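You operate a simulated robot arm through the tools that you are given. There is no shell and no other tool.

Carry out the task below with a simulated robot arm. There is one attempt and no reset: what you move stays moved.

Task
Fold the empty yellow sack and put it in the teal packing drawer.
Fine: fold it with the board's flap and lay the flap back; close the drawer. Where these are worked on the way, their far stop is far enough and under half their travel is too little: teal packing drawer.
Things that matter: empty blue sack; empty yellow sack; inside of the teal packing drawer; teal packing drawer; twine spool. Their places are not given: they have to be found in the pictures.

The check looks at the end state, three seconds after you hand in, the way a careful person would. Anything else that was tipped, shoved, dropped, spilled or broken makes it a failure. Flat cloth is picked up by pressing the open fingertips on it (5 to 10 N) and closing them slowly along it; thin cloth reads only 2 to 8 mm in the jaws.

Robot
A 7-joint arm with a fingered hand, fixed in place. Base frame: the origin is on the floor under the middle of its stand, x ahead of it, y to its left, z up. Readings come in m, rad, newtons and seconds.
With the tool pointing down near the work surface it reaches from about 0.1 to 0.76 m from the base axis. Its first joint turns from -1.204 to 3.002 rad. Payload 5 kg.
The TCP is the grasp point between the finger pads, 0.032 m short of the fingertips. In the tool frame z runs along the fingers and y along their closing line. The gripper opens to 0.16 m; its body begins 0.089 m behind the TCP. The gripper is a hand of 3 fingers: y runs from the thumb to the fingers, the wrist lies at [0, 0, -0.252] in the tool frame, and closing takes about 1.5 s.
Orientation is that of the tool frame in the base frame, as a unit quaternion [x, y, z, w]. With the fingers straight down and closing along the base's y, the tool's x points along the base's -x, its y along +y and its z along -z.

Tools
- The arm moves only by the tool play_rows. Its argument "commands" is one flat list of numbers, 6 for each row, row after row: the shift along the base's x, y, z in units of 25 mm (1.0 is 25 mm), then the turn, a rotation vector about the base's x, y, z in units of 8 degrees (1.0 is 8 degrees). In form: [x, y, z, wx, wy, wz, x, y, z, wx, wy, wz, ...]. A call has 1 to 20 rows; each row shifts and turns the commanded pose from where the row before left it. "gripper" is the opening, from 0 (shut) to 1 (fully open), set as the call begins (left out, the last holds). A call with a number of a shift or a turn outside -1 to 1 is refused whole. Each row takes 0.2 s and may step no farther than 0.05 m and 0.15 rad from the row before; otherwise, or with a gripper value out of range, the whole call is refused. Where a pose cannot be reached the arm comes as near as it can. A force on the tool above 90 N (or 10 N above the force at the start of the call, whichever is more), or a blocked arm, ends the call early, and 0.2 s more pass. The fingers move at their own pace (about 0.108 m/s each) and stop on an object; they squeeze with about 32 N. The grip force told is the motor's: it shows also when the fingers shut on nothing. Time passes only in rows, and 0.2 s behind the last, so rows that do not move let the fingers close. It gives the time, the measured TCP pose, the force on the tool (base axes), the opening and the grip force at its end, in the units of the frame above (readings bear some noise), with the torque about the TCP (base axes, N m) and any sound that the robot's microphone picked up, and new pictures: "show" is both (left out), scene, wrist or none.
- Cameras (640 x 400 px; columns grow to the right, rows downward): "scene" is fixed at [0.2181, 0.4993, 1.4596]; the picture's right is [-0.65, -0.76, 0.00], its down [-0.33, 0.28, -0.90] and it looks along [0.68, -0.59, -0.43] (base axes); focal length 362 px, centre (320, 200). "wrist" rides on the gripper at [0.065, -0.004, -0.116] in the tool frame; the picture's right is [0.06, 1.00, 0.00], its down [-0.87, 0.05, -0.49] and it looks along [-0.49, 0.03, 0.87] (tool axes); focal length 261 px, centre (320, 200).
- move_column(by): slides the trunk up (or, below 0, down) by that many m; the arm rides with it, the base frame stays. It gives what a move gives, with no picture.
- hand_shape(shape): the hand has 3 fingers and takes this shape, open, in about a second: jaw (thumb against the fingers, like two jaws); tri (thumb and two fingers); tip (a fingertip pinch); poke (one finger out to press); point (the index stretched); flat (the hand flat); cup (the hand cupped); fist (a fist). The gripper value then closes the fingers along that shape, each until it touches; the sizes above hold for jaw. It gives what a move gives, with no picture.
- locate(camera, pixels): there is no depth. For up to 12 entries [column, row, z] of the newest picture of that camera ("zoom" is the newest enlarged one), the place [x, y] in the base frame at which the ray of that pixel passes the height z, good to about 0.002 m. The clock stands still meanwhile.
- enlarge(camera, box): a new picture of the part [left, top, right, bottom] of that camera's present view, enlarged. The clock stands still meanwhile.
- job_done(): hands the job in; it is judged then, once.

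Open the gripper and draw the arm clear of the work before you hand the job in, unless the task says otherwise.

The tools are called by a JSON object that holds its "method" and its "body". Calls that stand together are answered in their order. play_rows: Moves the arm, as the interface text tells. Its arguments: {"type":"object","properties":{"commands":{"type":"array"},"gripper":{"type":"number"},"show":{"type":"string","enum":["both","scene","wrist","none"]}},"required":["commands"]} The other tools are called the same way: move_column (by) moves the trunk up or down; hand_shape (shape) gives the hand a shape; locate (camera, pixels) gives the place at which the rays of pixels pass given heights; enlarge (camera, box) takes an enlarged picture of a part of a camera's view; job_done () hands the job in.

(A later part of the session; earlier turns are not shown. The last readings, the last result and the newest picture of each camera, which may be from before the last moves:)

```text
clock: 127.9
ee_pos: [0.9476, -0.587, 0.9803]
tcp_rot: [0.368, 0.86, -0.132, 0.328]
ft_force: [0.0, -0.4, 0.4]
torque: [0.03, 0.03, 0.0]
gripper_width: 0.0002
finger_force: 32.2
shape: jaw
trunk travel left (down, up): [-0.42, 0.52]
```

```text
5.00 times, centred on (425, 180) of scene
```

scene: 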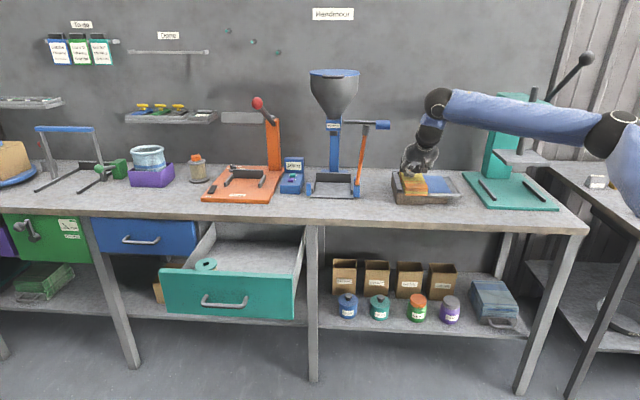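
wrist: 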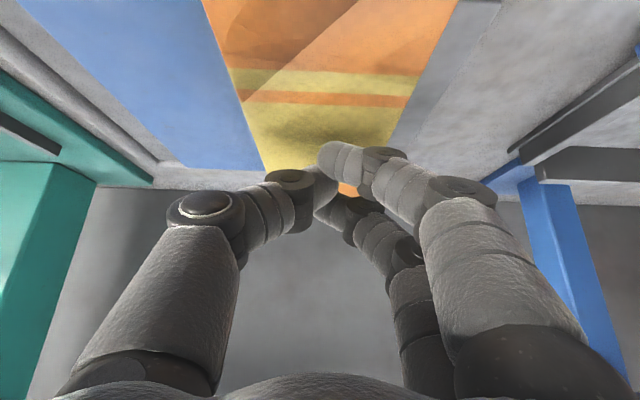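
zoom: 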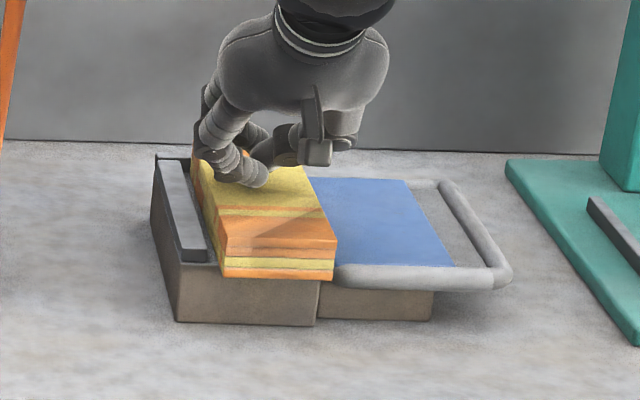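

The jaws closed on nothing (0.0002): the folded sack is a stiff ~3.5 cm stack, so it must be gripped across its 8.7 cm width. I raise, open to ~12 cm, reduce the tilt to ~25° and tilt the thumb side slightly lower (the left side has the guide).

{"method": "play_rows", "body": {"commands": [0, 0, 0.8, 0, 0, 0, 0, 0, 0.8, 0, 0, 0, -0.2, 0.2, 0.8, 0.7071, 0.7071, 0, -0.3, 0.3, 0.2, 0.7071, 0.7071, 0, -0.3, 0.3, 0, 0.354, -0.354, 0, -0.3, 0.3, 0, 0.354, -0.354, 0], "gripper": 0.75}}

{"method": "enlarge", "body": {"camera": "scene", "box": [370, 130, 470, 220]}}

```text
clock: 129.3
ee_pos: [0.9224, -0.5592, 1.0461]
tcp_rot: [0.397, 0.889, -0.019, 0.228]
ft_force: [0.9, 0.3, 0.4]
torque: [0.0, 0.03, -0.02]
gripper_width: 0.12
finger_force: 0.0
shape: jaw
trunk travel left (down, up): [-0.42, 0.52]
```

scene: 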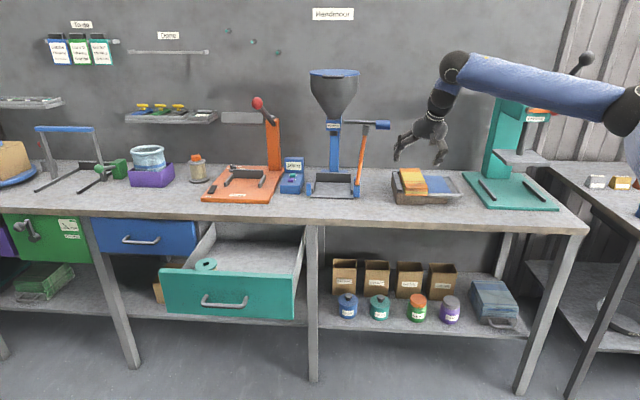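
wrist: 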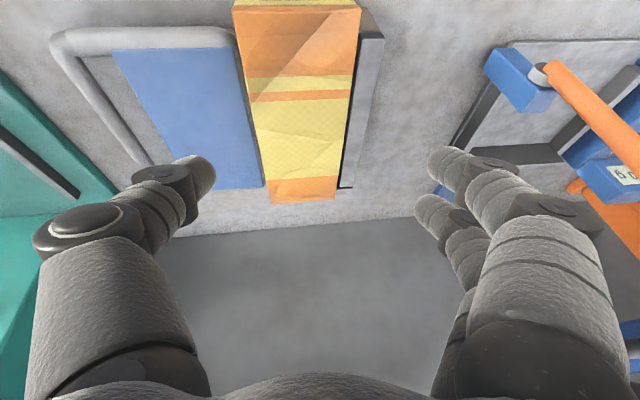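

```text
4.44 times, centred on (420, 175) of scene
```

zoom: 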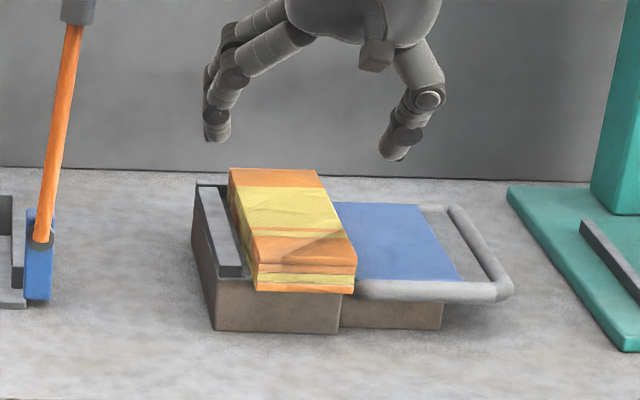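

The pose is reached with the jaws spanning the sack. I centre 6 mm to the right and lower to z≈0.965, watching clearance.

{"method": "play_rows", "body": {"commands": [-0.085, -0.085, -0.6, 0, 0, 0, -0.085, -0.085, -0.6, 0, 0, 0, 0, 0, -0.6, 0, 0, 0, 0, 0, -0.6, 0, 0, 0, 0, 0, -0.5, 0, 0, 0, 0, 0, -0.34, 0, 0, 0]}}

{"method": "enlarge", "body": {"camera": "scene", "box": [380, 140, 460, 210]}}

{"method": "enlarge", "body": {"camera": "wrist", "box": [140, 60, 500, 260]}}

```text
clock: 130.7
ee_pos: [0.915, -0.5656, 0.9636]
tcp_rot: [0.396, 0.889, -0.019, 0.229]
ft_force: [0.8, -0.3, 0.2]
torque: [-0.02, 0.0, 0.0]
gripper_width: 0.1199
finger_force: 0.0
shape: jaw
trunk travel left (down, up): [-0.42, 0.52]
```

scene: 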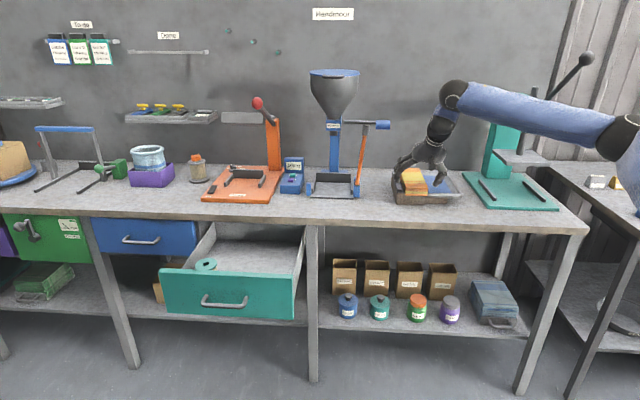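
wrist: 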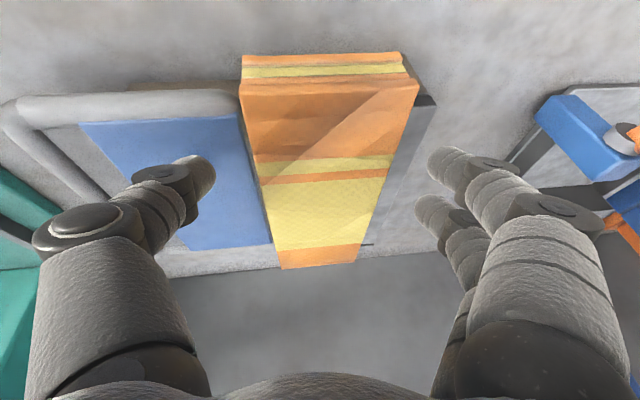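

```text
5.71 times, centred on (420, 175) of scene
```

zoom: 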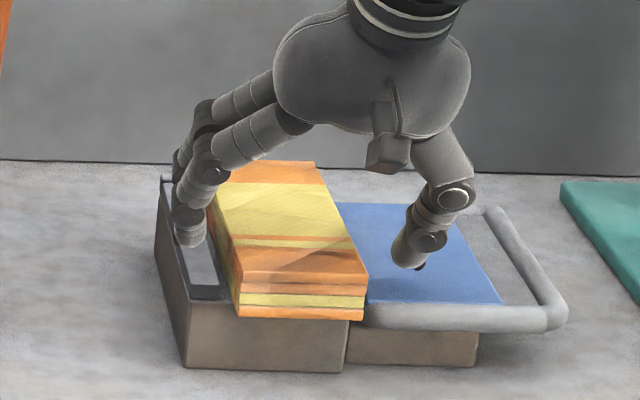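

```text
1.78 times, centred on (320, 160) of wrist
```

zoom: 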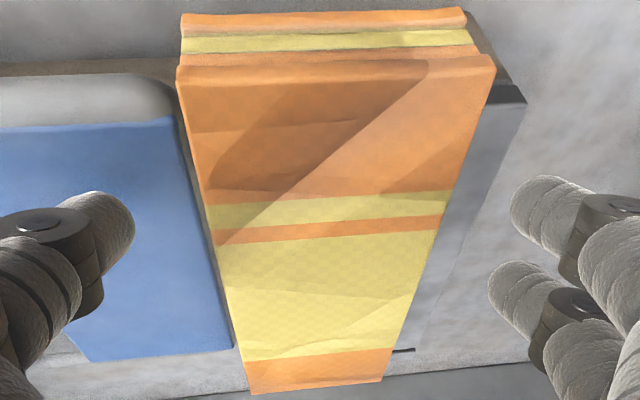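

The jaws straddle the sack nicely: fingers above the guide at (190,240), thumb above the flap at (405,260). I centre 3 mm left, lower 1 cm and close slowly on the sides.

{"method": "play_rows", "body": {"commands": [0.1, 0.1, -0.1, 0, 0, 0, 0, 0, -0.1, 0, 0, 0, 0, 0, -0.1, 0, 0, 0, 0, 0, -0.08, 0, 0, 0, 0, 0, 0, 0, 0, 0], "show": "none"}}

{"method": "enlarge", "body": {"camera": "scene", "box": [380, 140, 460, 210]}}

```text
clock: 131.9
ee_pos: [0.9188, -0.5616, 0.955]
tcp_rot: [0.396, 0.889, -0.019, 0.229]
ft_force: [-0.1, 0.7, -0.3]
torque: [0.01, 0.01, -0.01]
gripper_width: 0.12
finger_force: 0.0
shape: jaw
trunk travel left (down, up): [-0.42, 0.52]
```

```text
5.71 times, centred on (420, 175) of scene
```

zoom: 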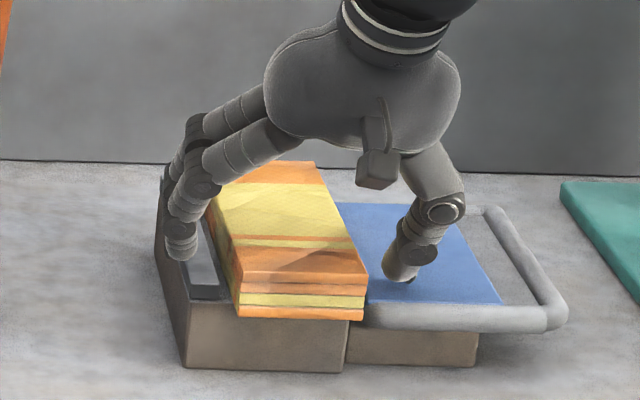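

No contact yet. I close gradually to the sack's width and check.

{"method": "play_rows", "body": {"commands": [0, 0, 0, 0, 0, 0, 0, 0, 0, 0, 0, 0, 0, 0, 0, 0, 0, 0], "gripper": 0.6, "show": "none"}}

{"method": "enlarge", "body": {"camera": "scene", "box": [380, 140, 460, 210]}}

{"method": "enlarge", "body": {"camera": "wrist", "box": [140, 60, 500, 260]}}

```text
clock: 132.7
ee_pos: [0.919, -0.5611, 0.9563]
tcp_rot: [0.396, 0.889, -0.019, 0.23]
ft_force: [-0.1, 0.7, 0.3]
torque: [0.01, 0.0, -0.02]
gripper_width: 0.0967
finger_force: 0.1
shape: jaw
trunk travel left (down, up): [-0.42, 0.52]
```

```text
5.71 times, centred on (420, 175) of scene
```

zoom: 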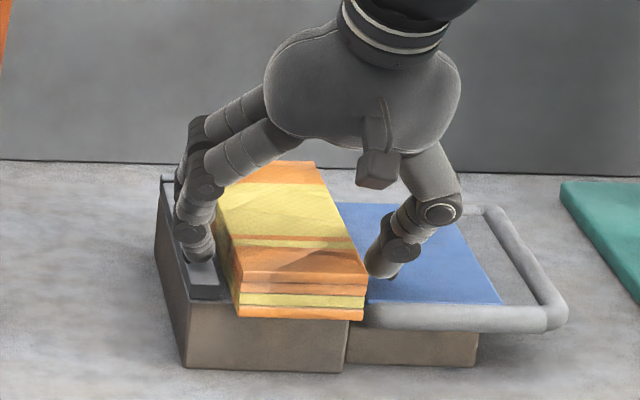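

```text
1.78 times, centred on (320, 160) of wrist
```

zoom: 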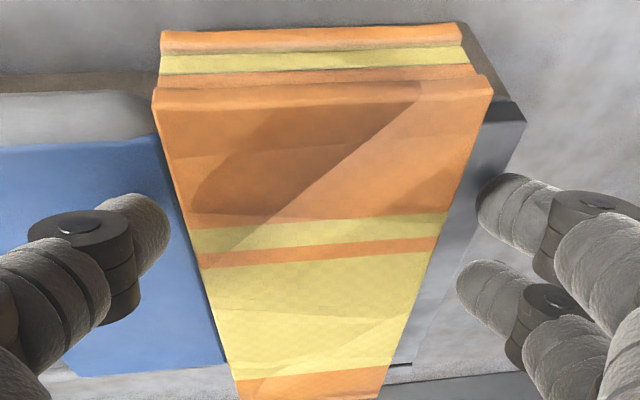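

Fingers now almost touch the sack's sides above the guide. I close fully with the grip force.

{"method": "play_rows", "body": {"commands": [0, 0, 0, 0, 0, 0, 0, 0, 0, 0, 0, 0, 0, 0, 0, 0, 0, 0], "gripper": 0.5, "show": "none"}}

{"method": "play_rows", "body": {"commands": [0, 0, 0, 0, 0, 0, 0, 0, 0, 0, 0, 0, 0, 0, 0, 0, 0, 0], "gripper": 0.4, "show": "wrist"}}

{"method": "enlarge", "body": {"camera": "scene", "box": [380, 140, 460, 210]}}

```text
clock: 133.5
ee_pos: [0.9184, -0.5607, 0.9544]
tcp_rot: [0.397, 0.888, -0.02, 0.23]
ft_force: [0.0, -0.8, -0.4]
torque: [-0.03, 0.01, 0.01]
gripper_width: 0.0813
finger_force: 0.2
shape: jaw
trunk travel left (down, up): [-0.42, 0.52]
```

```text
clock: 134.3
ee_pos: [0.9184, -0.5619, 0.9565]
tcp_rot: [0.396, 0.889, -0.019, 0.229]
ft_force: [0.4, -1.2, 5.7]
torque: [-0.07, -0.39, -0.06]
gripper_width: 0.0706
finger_force: 31.8
shape: jaw
trunk travel left (down, up): [-0.42, 0.52]
```

wrist: 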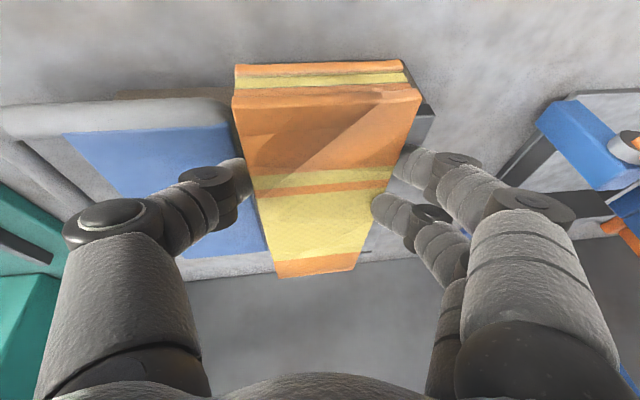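

```text
5.71 times, centred on (420, 175) of scene
```

zoom: 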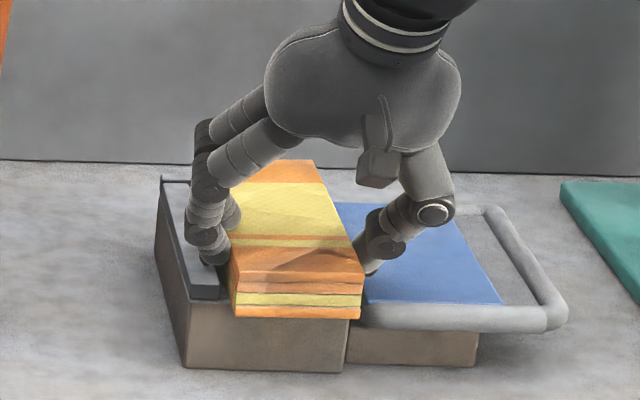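

Gripped: opening 7.1 cm with 32 N. I lift slowly 2 cm and check that the sack comes along.

{"method": "play_rows", "body": {"commands": [0, 0, 0.15, 0, 0, 0, 0, 0, 0.15, 0, 0, 0, 0, 0, 0.15, 0, 0, 0, 0, 0, 0.15, 0, 0, 0, 0, 0, 0.2, 0, 0, 0], "gripper": 0.3, "show": "wrist"}}

{"method": "enlarge", "body": {"camera": "scene", "box": [380, 140, 460, 210]}}

```text
clock: 135.5
ee_pos: [0.9202, -0.5614, 0.9767]
tcp_rot: [0.397, 0.889, -0.019, 0.229]
ft_force: [0.3, 0.1, -1.1]
torque: [-0.02, 0.06, -0.02]
gripper_width: 0.0696
finger_force: 31.9
shape: jaw
trunk travel left (down, up): [-0.42, 0.52]
```

wrist: 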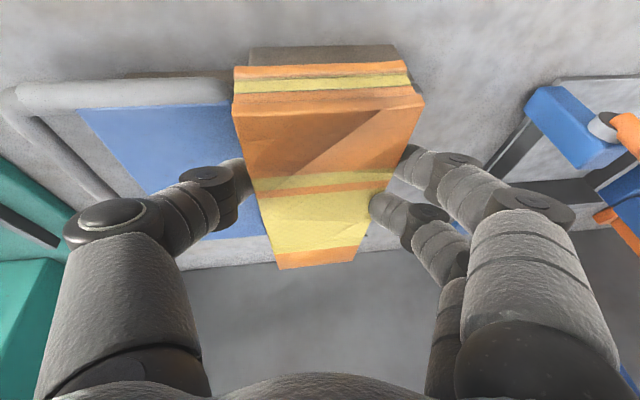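

```text
5.71 times, centred on (420, 175) of scene
```

zoom: 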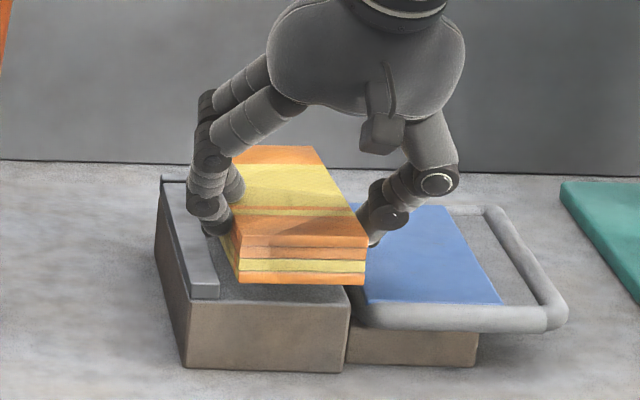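

The sack is held level and light. I check the spool's place and drawer geometry from the scene view before carrying.

{"method": "locate", "body": {"camera": "scene", "pixels": [[205.8, 263.5, 0.74], [205.8, 263.5, 0.76], [205.8, 263.5, 0.78], [216.5, 263.5, 0.76], [195, 263.5, 0.76], [303, 228, 0.81], [295, 275, 0.815], [163, 270, 0.815], [213, 224, 0.81], [295, 273, 0.7]]}}

{"method": "enlarge", "body": {"camera": "scene", "box": [150, 200, 320, 320]}}

```text
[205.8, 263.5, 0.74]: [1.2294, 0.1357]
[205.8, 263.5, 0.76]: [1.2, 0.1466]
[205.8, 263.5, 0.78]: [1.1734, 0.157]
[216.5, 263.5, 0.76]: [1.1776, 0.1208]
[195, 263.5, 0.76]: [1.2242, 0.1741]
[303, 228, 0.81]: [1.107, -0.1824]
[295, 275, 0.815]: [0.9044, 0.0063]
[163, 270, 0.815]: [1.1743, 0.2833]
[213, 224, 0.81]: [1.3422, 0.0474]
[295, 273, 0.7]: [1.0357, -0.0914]
```

```text
3.33 times, centred on (235, 260) of scene
```

zoom: 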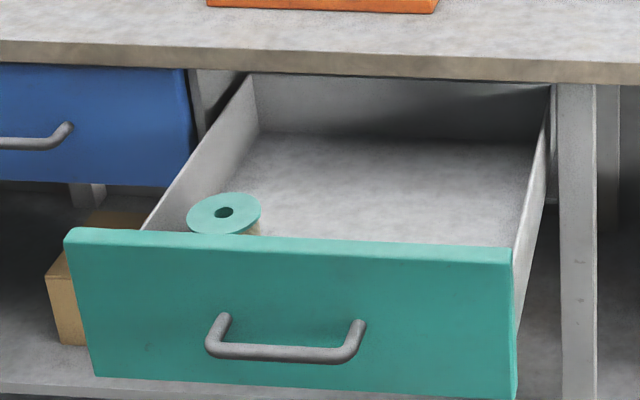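

Spool centre d≈0.945, n≈0.73 (right edge ~0.91); free space d 0.665–0.905. I raise the sack and retreat from the bench.

{"method": "play_rows", "body": {"commands": [0, 0, 0.6, 0, 0, 0, 0, 0, 0.7, 0, 0, 0, 0, 0, 0.7, 0, 0, 0, 0, 0, 0.5, 0, 0, 0, -0.5, 0.5, 0, 0, 0, 0, -0.6, 0.6, 0, 0, 0, 0, -0.7, 0.7, 0, 0, 0, 0, -0.7, 0.7, 0, 0, 0, 0, -0.7, 0.7, 0, 0, 0, 0, -0.7, 0.7, 0, 0, 0, 0, -0.7, 0.7, 0, 0, 0, 0, -0.7, 0.7, 0, 0, 0, 0, -0.7, 0.7, 0, 0, 0, 0, -0.7, 0.7, 0, 0, 0, 0, -0.7, 0.7, 0, 0, 0, 0]}}

```text
clock: 138.7
ee_pos: [0.7339, -0.3769, 1.0367]
tcp_rot: [0.398, 0.888, -0.019, 0.229]
ft_force: [-0.1, -0.7, -0.3]
torque: [0.02, 0.03, 0.01]
gripper_width: 0.0696
finger_force: 32.4
shape: jaw
trunk travel left (down, up): [-0.42, 0.52]
```

scene: 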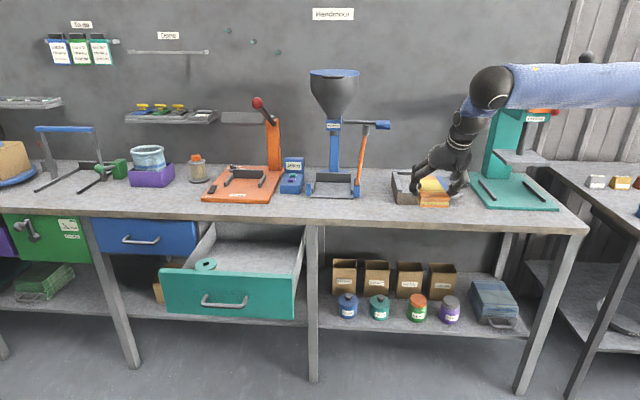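
wrist: 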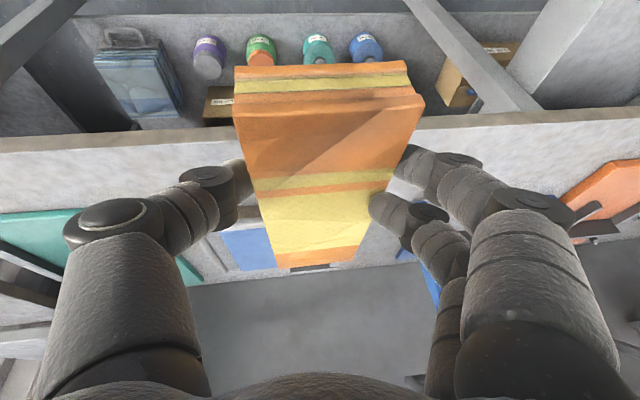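

The sack is held well. I retreat ~9 cm more so the sack is in front of the bench edge, then move left toward the drawer.

{"method": "play_rows", "body": {"commands": [-0.6, 0.7, 0, 0, 0, 0, -0.6, 0.7, 0, 0, 0, 0, -0.55, 0.7, 0, 0, 0, 0, -0.5, 0.75, 0, 0, 0, 0, 0, 0.8, 0, 0, 0, 0, 0.6, 0.8, 0, 0, 0, 0, 0.75, 0.75, 0, 0, 0, 0, 0.75, 0.75, 0, 0, 0, 0, 0.75, 0.75, 0, 0, 0, 0, 0.75, 0.75, 0, 0, 0, 0, 0.75, 0.75, 0, 0, 0, 0, 0.75, 0.75, 0, 0, 0, 0]}}

```text
clock: 141.3
ee_pos: [0.8051, -0.1537, 1.0386]
tcp_rot: [0.396, 0.889, -0.02, 0.229]
ft_force: [-0.8, -0.3, -0.7]
torque: [0.02, 0.04, -0.02]
gripper_width: 0.0695
finger_force: 31.8
shape: jaw
trunk travel left (down, up): [-0.42, 0.52]
```

scene: 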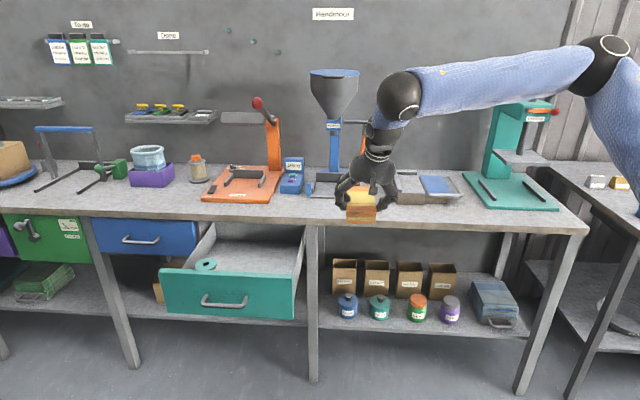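
wrist: 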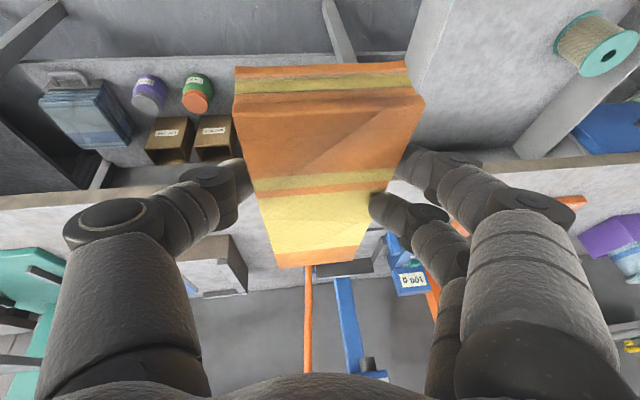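

Continuing left ~31 cm to above the drawer.

{"method": "play_rows", "body": {"commands": [0.75, 0.75, 0, 0, 0, 0, 0.75, 0.75, 0, 0, 0, 0, 0.75, 0.75, 0, 0, 0, 0, 0.75, 0.75, 0, 0, 0, 0, 0.75, 0.75, 0, 0, 0, 0, 0.75, 0.75, 0, 0, 0, 0, 0.75, 0.75, 0, 0, 0, 0, 0.75, 0.75, 0, 0, 0, 0, 0.75, 0.75, 0, 0, 0, 0]}}

```text
clock: 143.3
ee_pos: [0.973, 0.0166, 1.0392]
tcp_rot: [0.397, 0.889, -0.019, 0.23]
ft_force: [0.0, 0.4, -0.5]
torque: [0.0, 0.03, -0.03]
gripper_width: 0.0691
finger_force: 32.4
shape: jaw
trunk travel left (down, up): [-0.42, 0.52]
```

scene: 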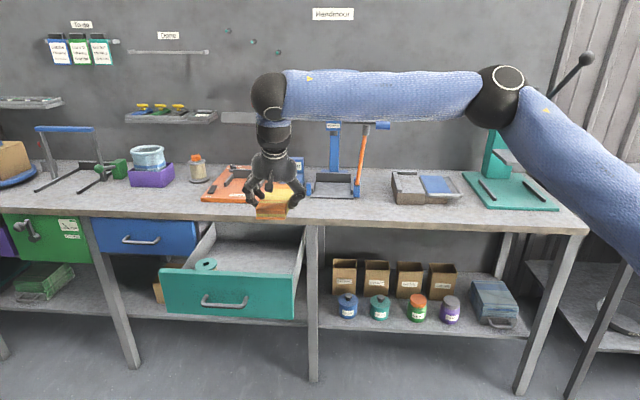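
wrist: 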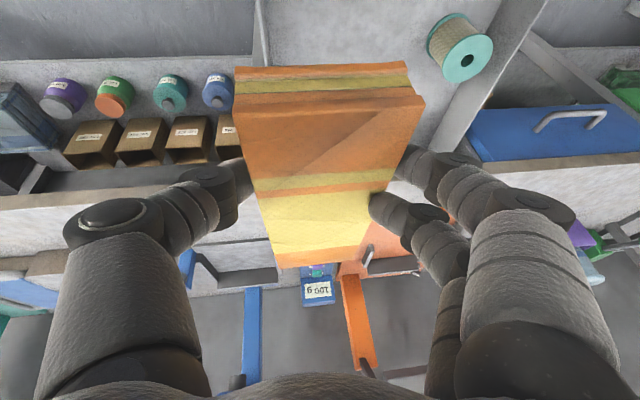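

At d=0.70. I make the last shift to d≈0.772, n≈0.695 above the drawer.

{"method": "play_rows", "body": {"commands": [0.643, 0.375, 0, 0, 0, 0, 0.643, 0.375, 0, 0, 0, 0, 0.643, 0.375, 0, 0, 0, 0, 0.643, 0.375, 0, 0, 0, 0]}}

{"method": "enlarge", "body": {"camera": "scene", "box": [150, 130, 340, 330]}}

```text
clock: 144.3
ee_pos: [1.037, 0.056, 1.0375]
tcp_rot: [0.397, 0.889, -0.02, 0.228]
ft_force: [-0.2, -0.2, -1.1]
torque: [0.02, 0.04, -0.01]
gripper_width: 0.0694
finger_force: 31.6
shape: jaw
trunk travel left (down, up): [-0.42, 0.52]
```

scene: 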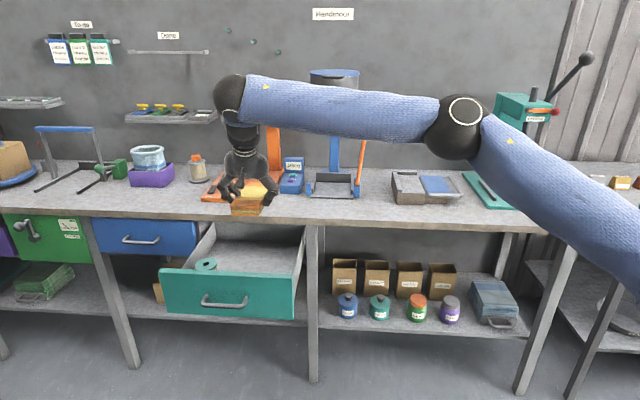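
wrist: 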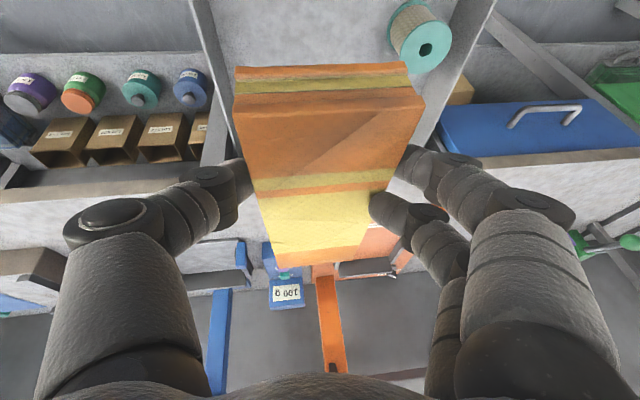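

```text
2.00 times, centred on (245, 230) of scene
```

zoom: 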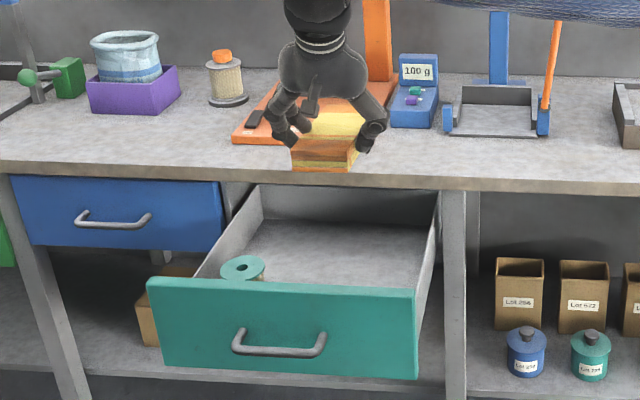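

Positioned above the drawer (d=0.773, n=0.694), sack clear of spool and bench edge. I lower with the trunk by 0.18 and check.

{"method": "move_column", "body": {"by": -0.18}}

{"method": "play_rows", "body": {"commands": [0, 0, 0, 0, 0, 0]}}

{"method": "enlarge", "body": {"camera": "scene", "box": [150, 160, 340, 330]}}

```text
clock: 146.3
ee_pos: [1.0385, 0.0545, 0.8583]
tcp_rot: [0.397, 0.889, -0.019, 0.229]
ft_force: [-0.7, -0.2, -0.5]
torque: [0.06, 0.03, 0.01]
gripper_width: 0.0691
finger_force: 32.0
shape: jaw
trunk travel left (down, up): [-0.24, 0.7]
```

```text
clock: 146.7
ee_pos: [1.0361, 0.0546, 0.8575]
tcp_rot: [0.397, 0.889, -0.019, 0.229]
ft_force: [0.1, 0.1, -0.5]
torque: [0.02, 0.03, 0.0]
gripper_width: 0.0691
finger_force: 31.9
shape: jaw
trunk travel left (down, up): [-0.24, 0.7]
```

scene: 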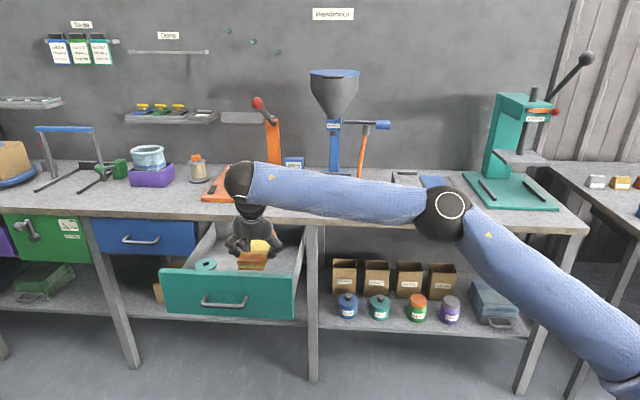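
wrist: 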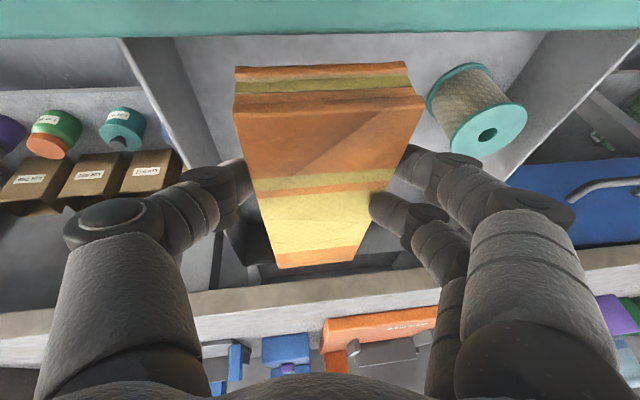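

```text
2.35 times, centred on (245, 245) of scene
```

zoom: 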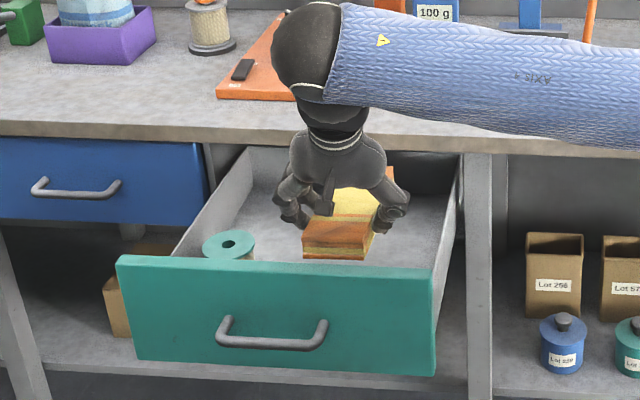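

The sack is right over the free part of the drawer; spool at left clear. I lower another 8 cm with the trunk.

{"method": "move_column", "body": {"by": -0.08}}

{"method": "play_rows", "body": {"commands": [0, 0, 0, 0, 0, 0]}}

{"method": "enlarge", "body": {"camera": "scene", "box": [150, 160, 340, 330]}}

```text
clock: 147.9
ee_pos: [1.0375, 0.0554, 0.7775]
tcp_rot: [0.397, 0.888, -0.02, 0.23]
ft_force: [0.2, 0.2, -1.5]
torque: [0.07, 0.08, 0.02]
gripper_width: 0.0691
finger_force: 31.7
shape: jaw
trunk travel left (down, up): [-0.16, 0.78]
```

```text
clock: 148.3
ee_pos: [1.0365, 0.0547, 0.7782]
tcp_rot: [0.396, 0.889, -0.019, 0.229]
ft_force: [1.1, 0.2, -0.7]
torque: [0.02, 0.04, -0.03]
gripper_width: 0.0696
finger_force: 32.7
shape: jaw
trunk travel left (down, up): [-0.16, 0.78]
```

scene: 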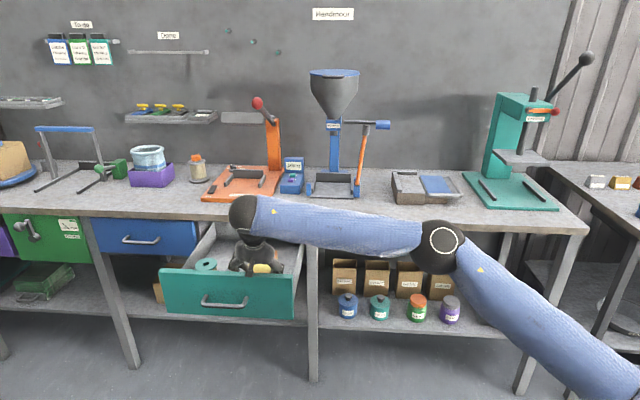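
wrist: 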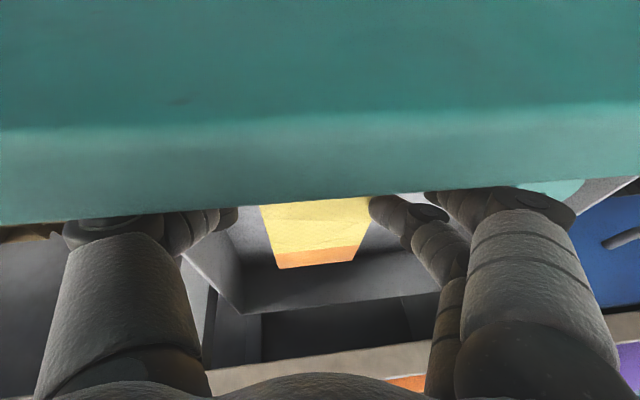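

```text
2.35 times, centred on (245, 245) of scene
```

zoom: 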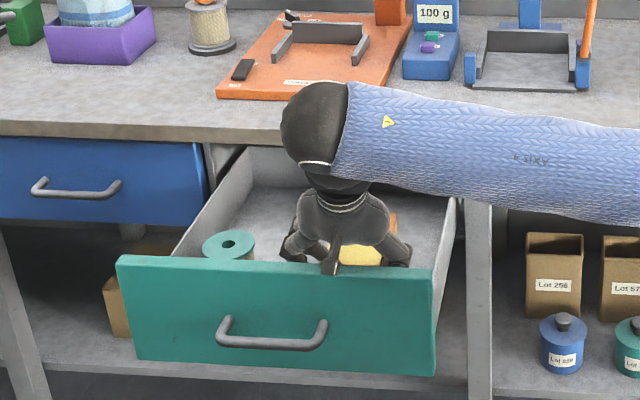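

No contact yet (sack bottom ~0.72). I lower 1.5 cm more slowly, watching the force.

{"method": "play_rows", "body": {"commands": [0, 0, -0.2, 0, 0, 0, 0, 0, -0.2, 0, 0, 0, 0, 0, -0.2, 0, 0, 0, 0, 0, 0, 0, 0, 0], "show": "none"}}

{"method": "enlarge", "body": {"camera": "scene", "box": [180, 190, 310, 300]}}

```text
clock: 149.3
ee_pos: [1.0378, 0.0539, 0.7633]
tcp_rot: [0.397, 0.889, -0.019, 0.229]
ft_force: [-0.1, 0.7, -1.3]
torque: [0.02, 0.02, 0.02]
gripper_width: 0.0696
finger_force: 32.0
shape: jaw
trunk travel left (down, up): [-0.16, 0.78]
```

```text
3.64 times, centred on (245, 245) of scene
```

zoom: 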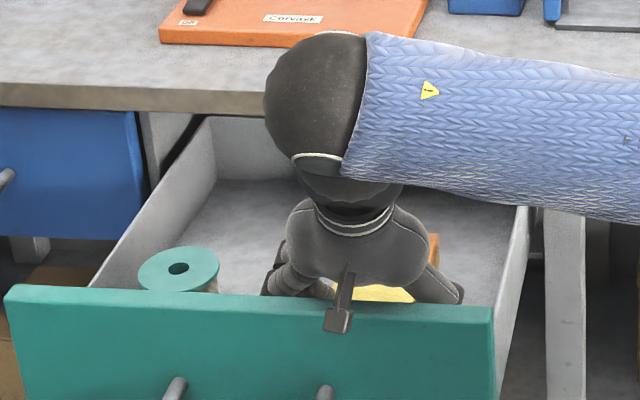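

Sack bottom is within ~1–2 cm of the floor, no contact. I release by opening to ~10 cm (clear of spool and wall).

{"method": "play_rows", "body": {"commands": [0, 0, 0, 0, 0, 0, 0, 0, 0, 0, 0, 0, 0, 0, 0, 0, 0, 0, 0, 0, 0, 0, 0, 0], "gripper": 0.65, "show": "none"}}

{"method": "enlarge", "body": {"camera": "scene", "box": [180, 190, 310, 300]}}

```text
clock: 150.3
ee_pos: [1.0372, 0.0536, 0.7628]
tcp_rot: [0.397, 0.889, -0.019, 0.229]
ft_force: [-0.4, 0.1, 0.7]
torque: [0.01, 0.0, 0.02]
gripper_width: 0.1034
finger_force: 0.0
shape: jaw
trunk travel left (down, up): [-0.16, 0.78]
```

```text
3.64 times, centred on (245, 245) of scene
```

zoom: 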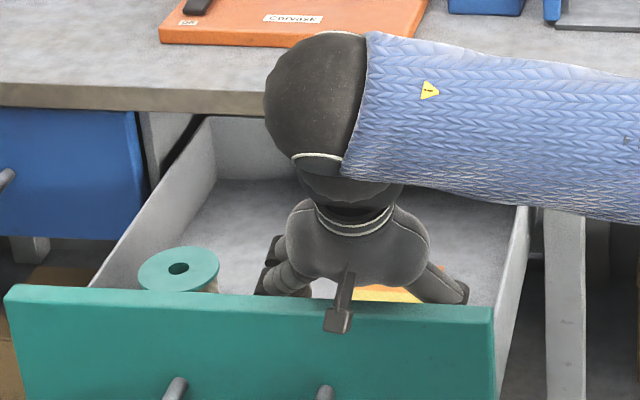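

Released; the sack sits lower now. I raise straight up with the trunk.

{"method": "move_column", "body": {"by": 0.25}}

{"method": "play_rows", "body": {"commands": [0, 0, 0, 0, 0, 0]}}

{"method": "enlarge", "body": {"camera": "scene", "box": [150, 180, 330, 310]}}

```text
clock: 152.9
ee_pos: [1.0374, 0.055, 1.0117]
tcp_rot: [0.396, 0.889, -0.019, 0.229]
ft_force: [0.3, -1.0, 0.3]
torque: [-0.01, -0.06, 0.02]
gripper_width: 0.1038
finger_force: 0.1
shape: jaw
trunk travel left (down, up): [-0.41, 0.53]
```

```text
clock: 153.3
ee_pos: [1.0373, 0.0541, 1.0139]
tcp_rot: [0.396, 0.889, -0.019, 0.229]
ft_force: [0.2, -0.5, 0.2]
torque: [0.03, 0.01, -0.01]
gripper_width: 0.1038
finger_force: 0.0
shape: jaw
trunk travel left (down, up): [-0.41, 0.53]
```

scene: 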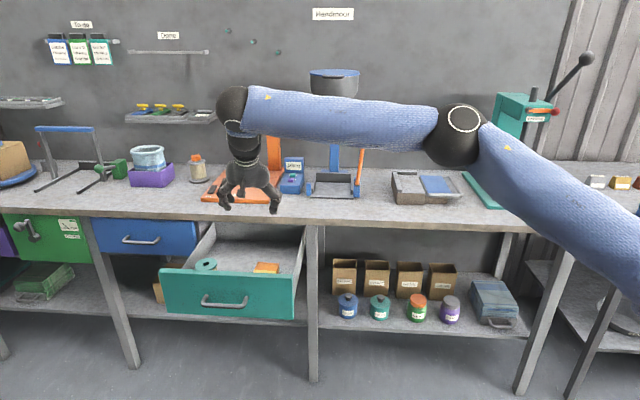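
wrist: 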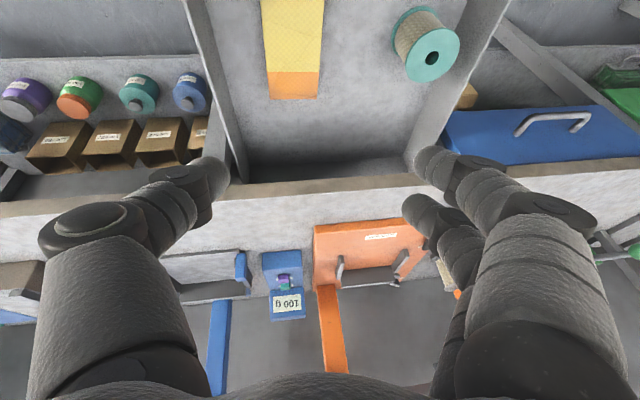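

```text
3.08 times, centred on (240, 245) of scene
```

zoom: 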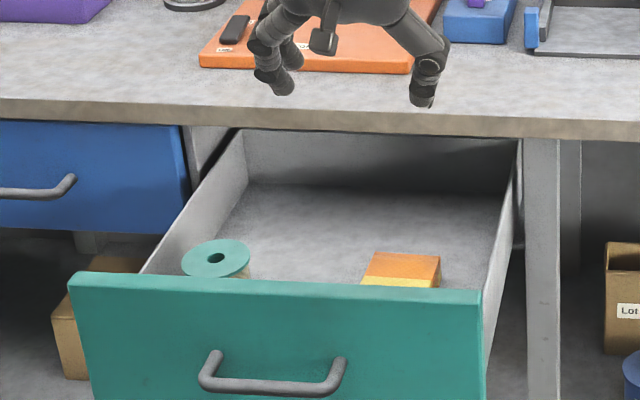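

The folded sack lies flat in the drawer beside the spool. To close the drawer I retreat and bring the hand back to the earlier pushing orientation (thumb up, heading +x): first undo the side tilt and roll ccw 90°.

{"method": "play_rows", "body": {"commands": [-0.35, 0.35, 0.2, -0.7071, 0.7071, 0, -0.35, 0.35, 0.2, -0.2988, 0.2988, 0.9063, -0.35, 0.35, 0, -0.2988, 0.2988, 0.9063, -0.35, 0.35, 0, -0.2988, 0.2988, 0.9063, -0.35, 0.35, 0, -0.2988, 0.2988, 0.9063, -0.35, 0.35, 0, -0.2988, 0.2988, 0.9063, -0.35, 0.35, 0, -0.2988, 0.2988, 0.9063, -0.35, 0.35, 0, -0.2988, 0.2988, 0.9063, -0.35, 0.35, 0, -0.2988, 0.2988, 0.9063, -0.35, 0.35, 0, -0.2988, 0.2988, 0.9063, -0.35, 0.35, 0, -0.2988, 0.2988, 0.9063, -0.35, 0.35, 0, -0.2988, 0.2988, 0.9063, 0, 0, 0, -0.075, 0.075, 0.226], "gripper": 0.6}}

```text
clock: 156.1
ee_pos: [0.9316, 0.1607, 1.0237]
tcp_rot: [-0.366, 0.905, -0.198, 0.089]
ft_force: [0.3, 0.8, -0.4]
torque: [-0.01, 0.0, -0.05]
gripper_width: 0.0962
finger_force: 0.1
shape: jaw
trunk travel left (down, up): [-0.41, 0.53]
```

scene: 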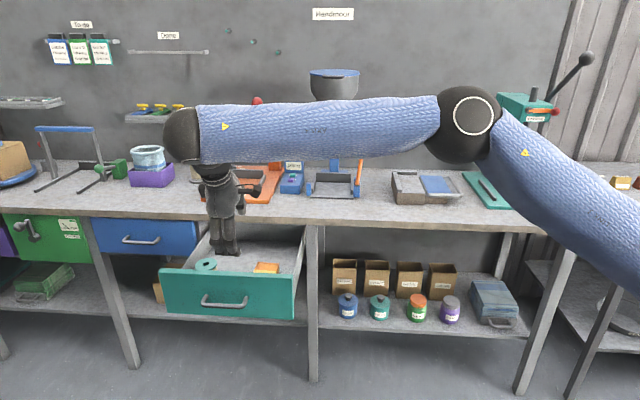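
wrist: 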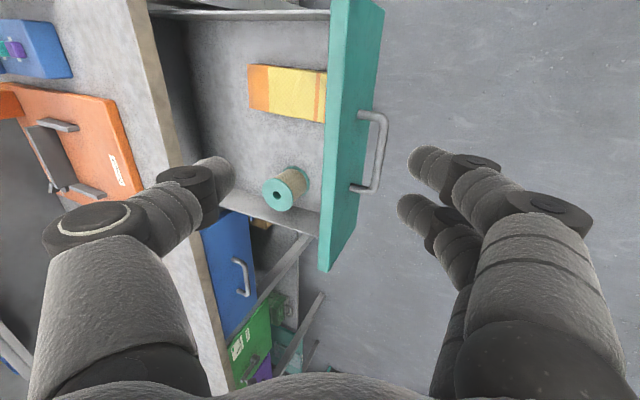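

The sack lies neatly beside the spool. Now I turn the heading to about −5° and tilt outward to 56°, at n≈0.49 in front of the drawer.

{"method": "play_rows", "body": {"commands": [-0.253, 0.394, 0, 0, 0, 0.98, -0.253, 0.394, 0, 0, 0, 0.98, -0.253, 0.394, 0, 0, 0, 0.98, -0.253, 0.394, 0, 0, 0, 0.98, -0.253, 0.394, 0, 0, 0, 0.98, 0, 0, 0, -0.095, -0.965, 0, 0, 0, 0, -0.095, -0.965, 0, 0, 0, 0, -0.095, -0.965, 0, 0, 0, 0, -0.095, -0.965, 0]}}

```text
clock: 158.1
ee_pos: [0.9006, 0.2096, 1.0234]
tcp_rot: [-0.585, 0.66, -0.342, 0.324]
ft_force: [-0.6, 0.1, -0.4]
torque: [0.02, -0.01, 0.0]
gripper_width: 0.0964
finger_force: 0.1
shape: jaw
trunk travel left (down, up): [-0.41, 0.53]
```

scene: 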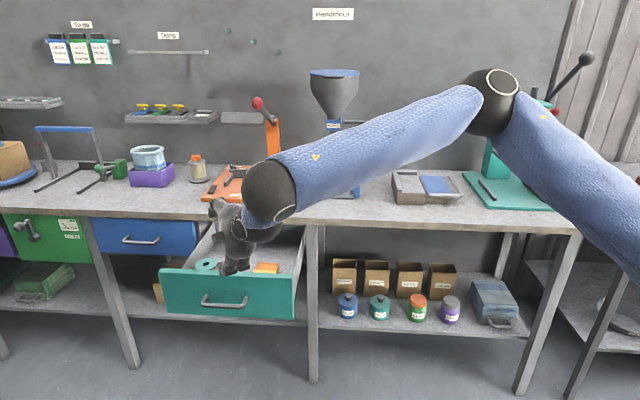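
wrist: 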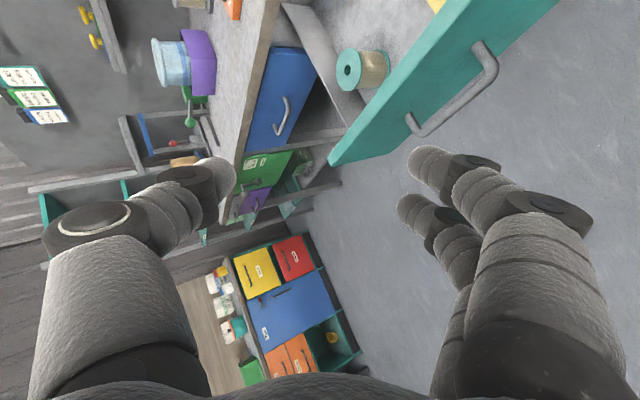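

Orientation is right. I lower with the trunk 0.25 in front of the drawer, then 3 cm with the arm.

{"method": "move_column", "body": {"by": -0.25}}

{"method": "play_rows", "body": {"commands": [0, 0, -0.5, 0, 0, 0, 0, 0, -0.5, 0, 0, 0, 0, 0, -0.2, 0, 0, 0]}}

{"method": "enlarge", "body": {"camera": "scene", "box": [150, 210, 330, 340]}}

```text
clock: 160.7
ee_pos: [0.9005, 0.2094, 0.7738]
tcp_rot: [-0.586, 0.661, -0.342, 0.322]
ft_force: [-0.2, 0.6, -0.3]
torque: [-0.03, 0.01, 0.02]
gripper_width: 0.0963
finger_force: 0.0
shape: jaw
trunk travel left (down, up): [-0.16, 0.78]
```

```text
clock: 161.5
ee_pos: [0.8979, 0.2076, 0.7446]
tcp_rot: [-0.587, 0.66, -0.342, 0.322]
ft_force: [0.9, 0.4, -0.5]
torque: [0.0, -0.02, 0.01]
gripper_width: 0.0961
finger_force: 0.1
shape: jaw
trunk travel left (down, up): [-0.16, 0.78]
```

scene: 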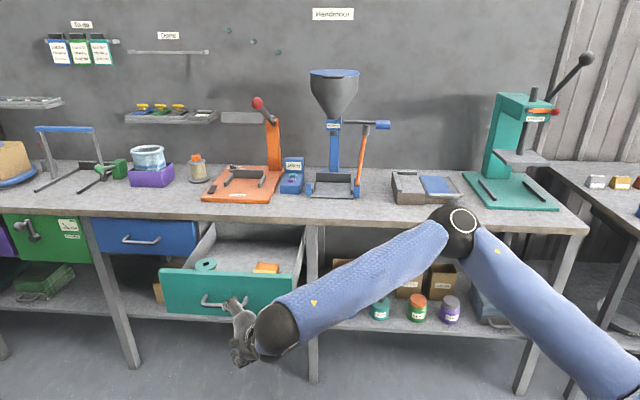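
wrist: 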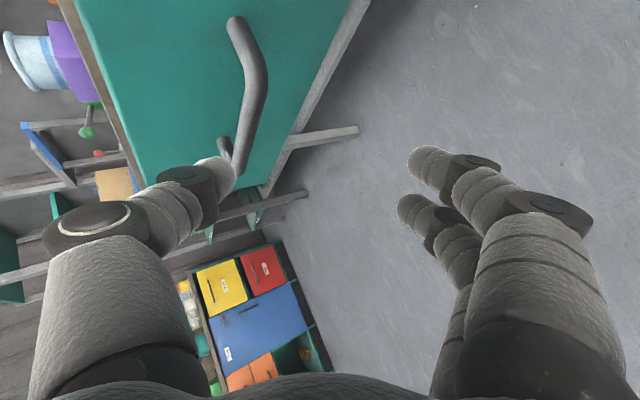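

```text
3.08 times, centred on (240, 275) of scene
```

zoom: 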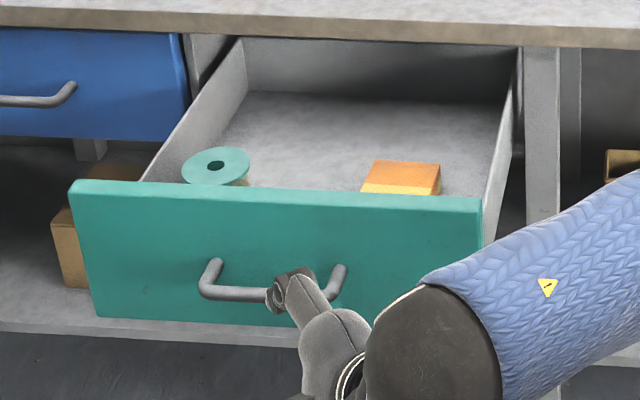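

The thumb is above the handle bar level, facing the panel. I push along +n: first ~14 cm.

{"method": "play_rows", "body": {"commands": [0.4, -0.4, 0, 0, 0, 0, 0.4, -0.4, 0, 0, 0, 0, 0.4, -0.4, 0, 0, 0, 0, 0.4, -0.4, 0, 0, 0, 0, 0.4, -0.4, 0, 0, 0, 0, 0.4, -0.4, 0, 0, 0, 0, 0.4, -0.4, 0, 0, 0, 0, 0.4, -0.4, 0, 0, 0, 0, 0.4, -0.4, 0, 0, 0, 0]}}

{"method": "enlarge", "body": {"camera": "scene", "box": [150, 200, 330, 330]}}

```text
clock: 163.5
ee_pos: [0.9911, 0.119, 0.7419]
tcp_rot: [-0.586, 0.66, -0.342, 0.322]
ft_force: [0.0, -0.3, 0.6]
torque: [-0.03, 0.01, 0.01]
gripper_width: 0.096
finger_force: 0.0
shape: jaw
trunk travel left (down, up): [-0.16, 0.78]
```

scene: 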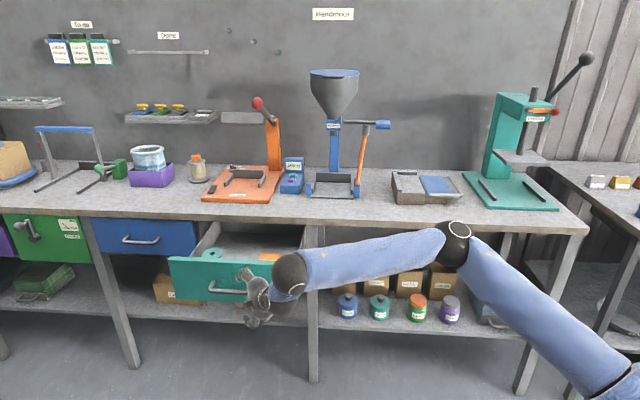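
wrist: 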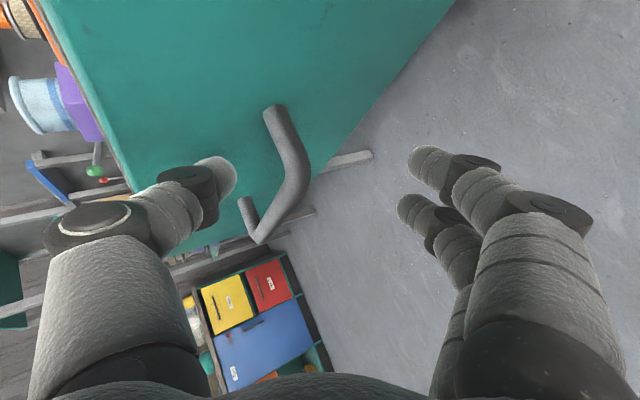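

```text
3.08 times, centred on (240, 265) of scene
```

zoom: 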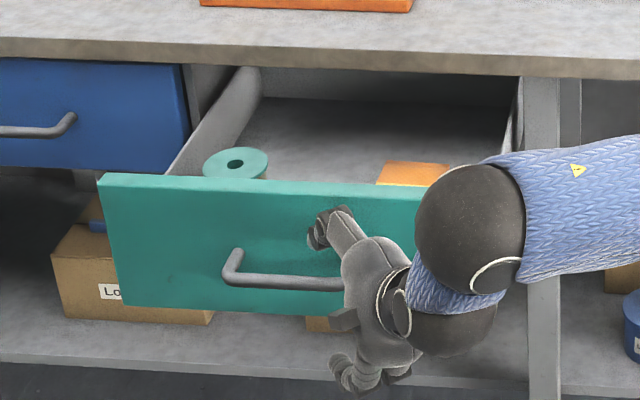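

The drawer is closing. I continue pushing about 20 cm.

{"method": "play_rows", "body": {"commands": [0.4, -0.4, 0, 0, 0, 0, 0.4, -0.4, 0, 0, 0, 0, 0.4, -0.4, 0, 0, 0, 0, 0.4, -0.4, 0, 0, 0, 0, 0.4, -0.4, 0, 0, 0, 0, 0.4, -0.4, 0, 0, 0, 0, 0.4, -0.4, 0, 0, 0, 0, 0.4, -0.4, 0, 0, 0, 0, 0.4, -0.4, 0, 0, 0, 0, 0.4, -0.4, 0, 0, 0, 0, 0.4, -0.4, 0, 0, 0, 0, 0.4, -0.4, 0, 0, 0, 0, 0.4, -0.4, 0, 0, 0, 0, 0.4, -0.4, 0, 0, 0, 0]}}

{"method": "enlarge", "body": {"camera": "scene", "box": [170, 190, 330, 310]}}

```text
clock: 166.5
ee_pos: [1.1304, -0.0201, 0.7433]
tcp_rot: [-0.586, 0.66, -0.341, 0.322]
ft_force: [0.0, -0.4, 0.1]
torque: [-0.01, -0.02, -0.06]
gripper_width: 0.0961
finger_force: 0.0
shape: jaw
trunk travel left (down, up): [-0.16, 0.78]
```

scene: 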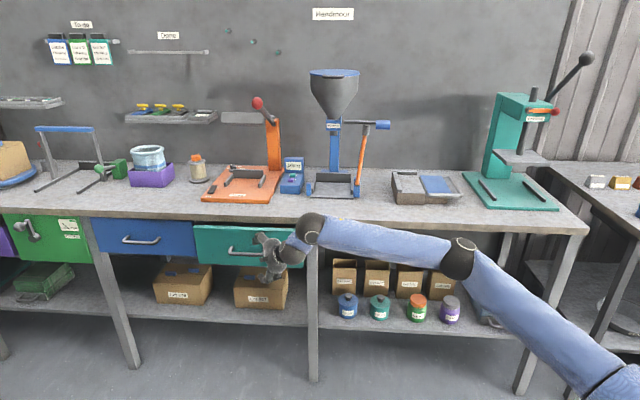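
wrist: 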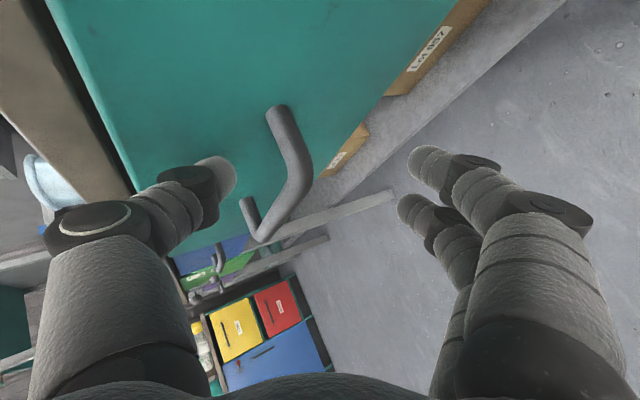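

```text
3.33 times, centred on (250, 250) of scene
```

zoom: 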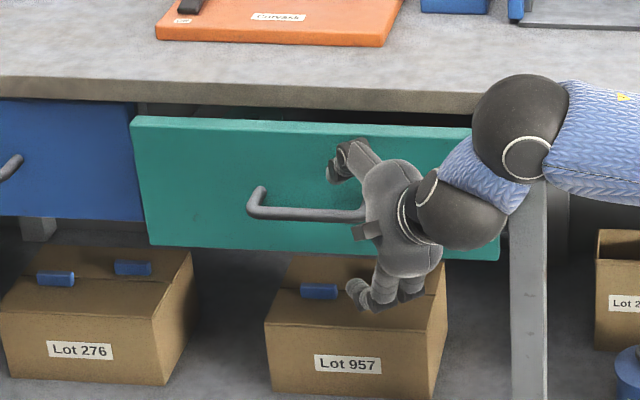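

About 5 cm remain. I push on in smaller steps until the closed stop.

{"method": "play_rows", "body": {"commands": [0.25, -0.25, 0, 0, 0, 0, 0.25, -0.25, 0, 0, 0, 0, 0.25, -0.25, 0, 0, 0, 0, 0.25, -0.25, 0, 0, 0, 0, 0.15, -0.15, 0, 0, 0, 0], "show": "none"}}

{"method": "enlarge", "body": {"camera": "scene", "box": [170, 190, 330, 310]}}

```text
clock: 167.7
ee_pos: [1.1593, -0.0484, 0.743]
tcp_rot: [-0.586, 0.661, -0.341, 0.322]
ft_force: [0.1, 0.8, 0.0]
torque: [0.0, -0.03, -0.03]
gripper_width: 0.0961
finger_force: 0.0
shape: jaw
trunk travel left (down, up): [-0.16, 0.78]
```

```text
3.33 times, centred on (250, 250) of scene
```

zoom: 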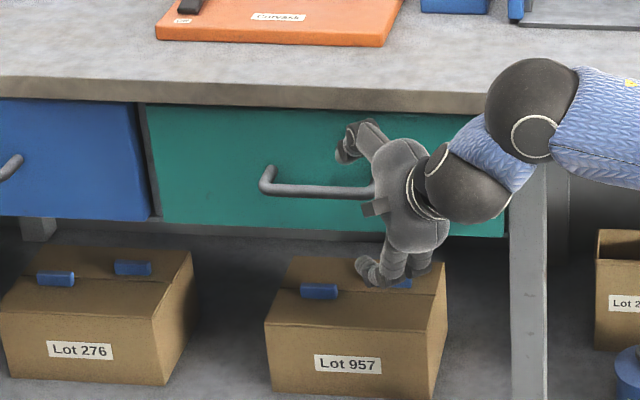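

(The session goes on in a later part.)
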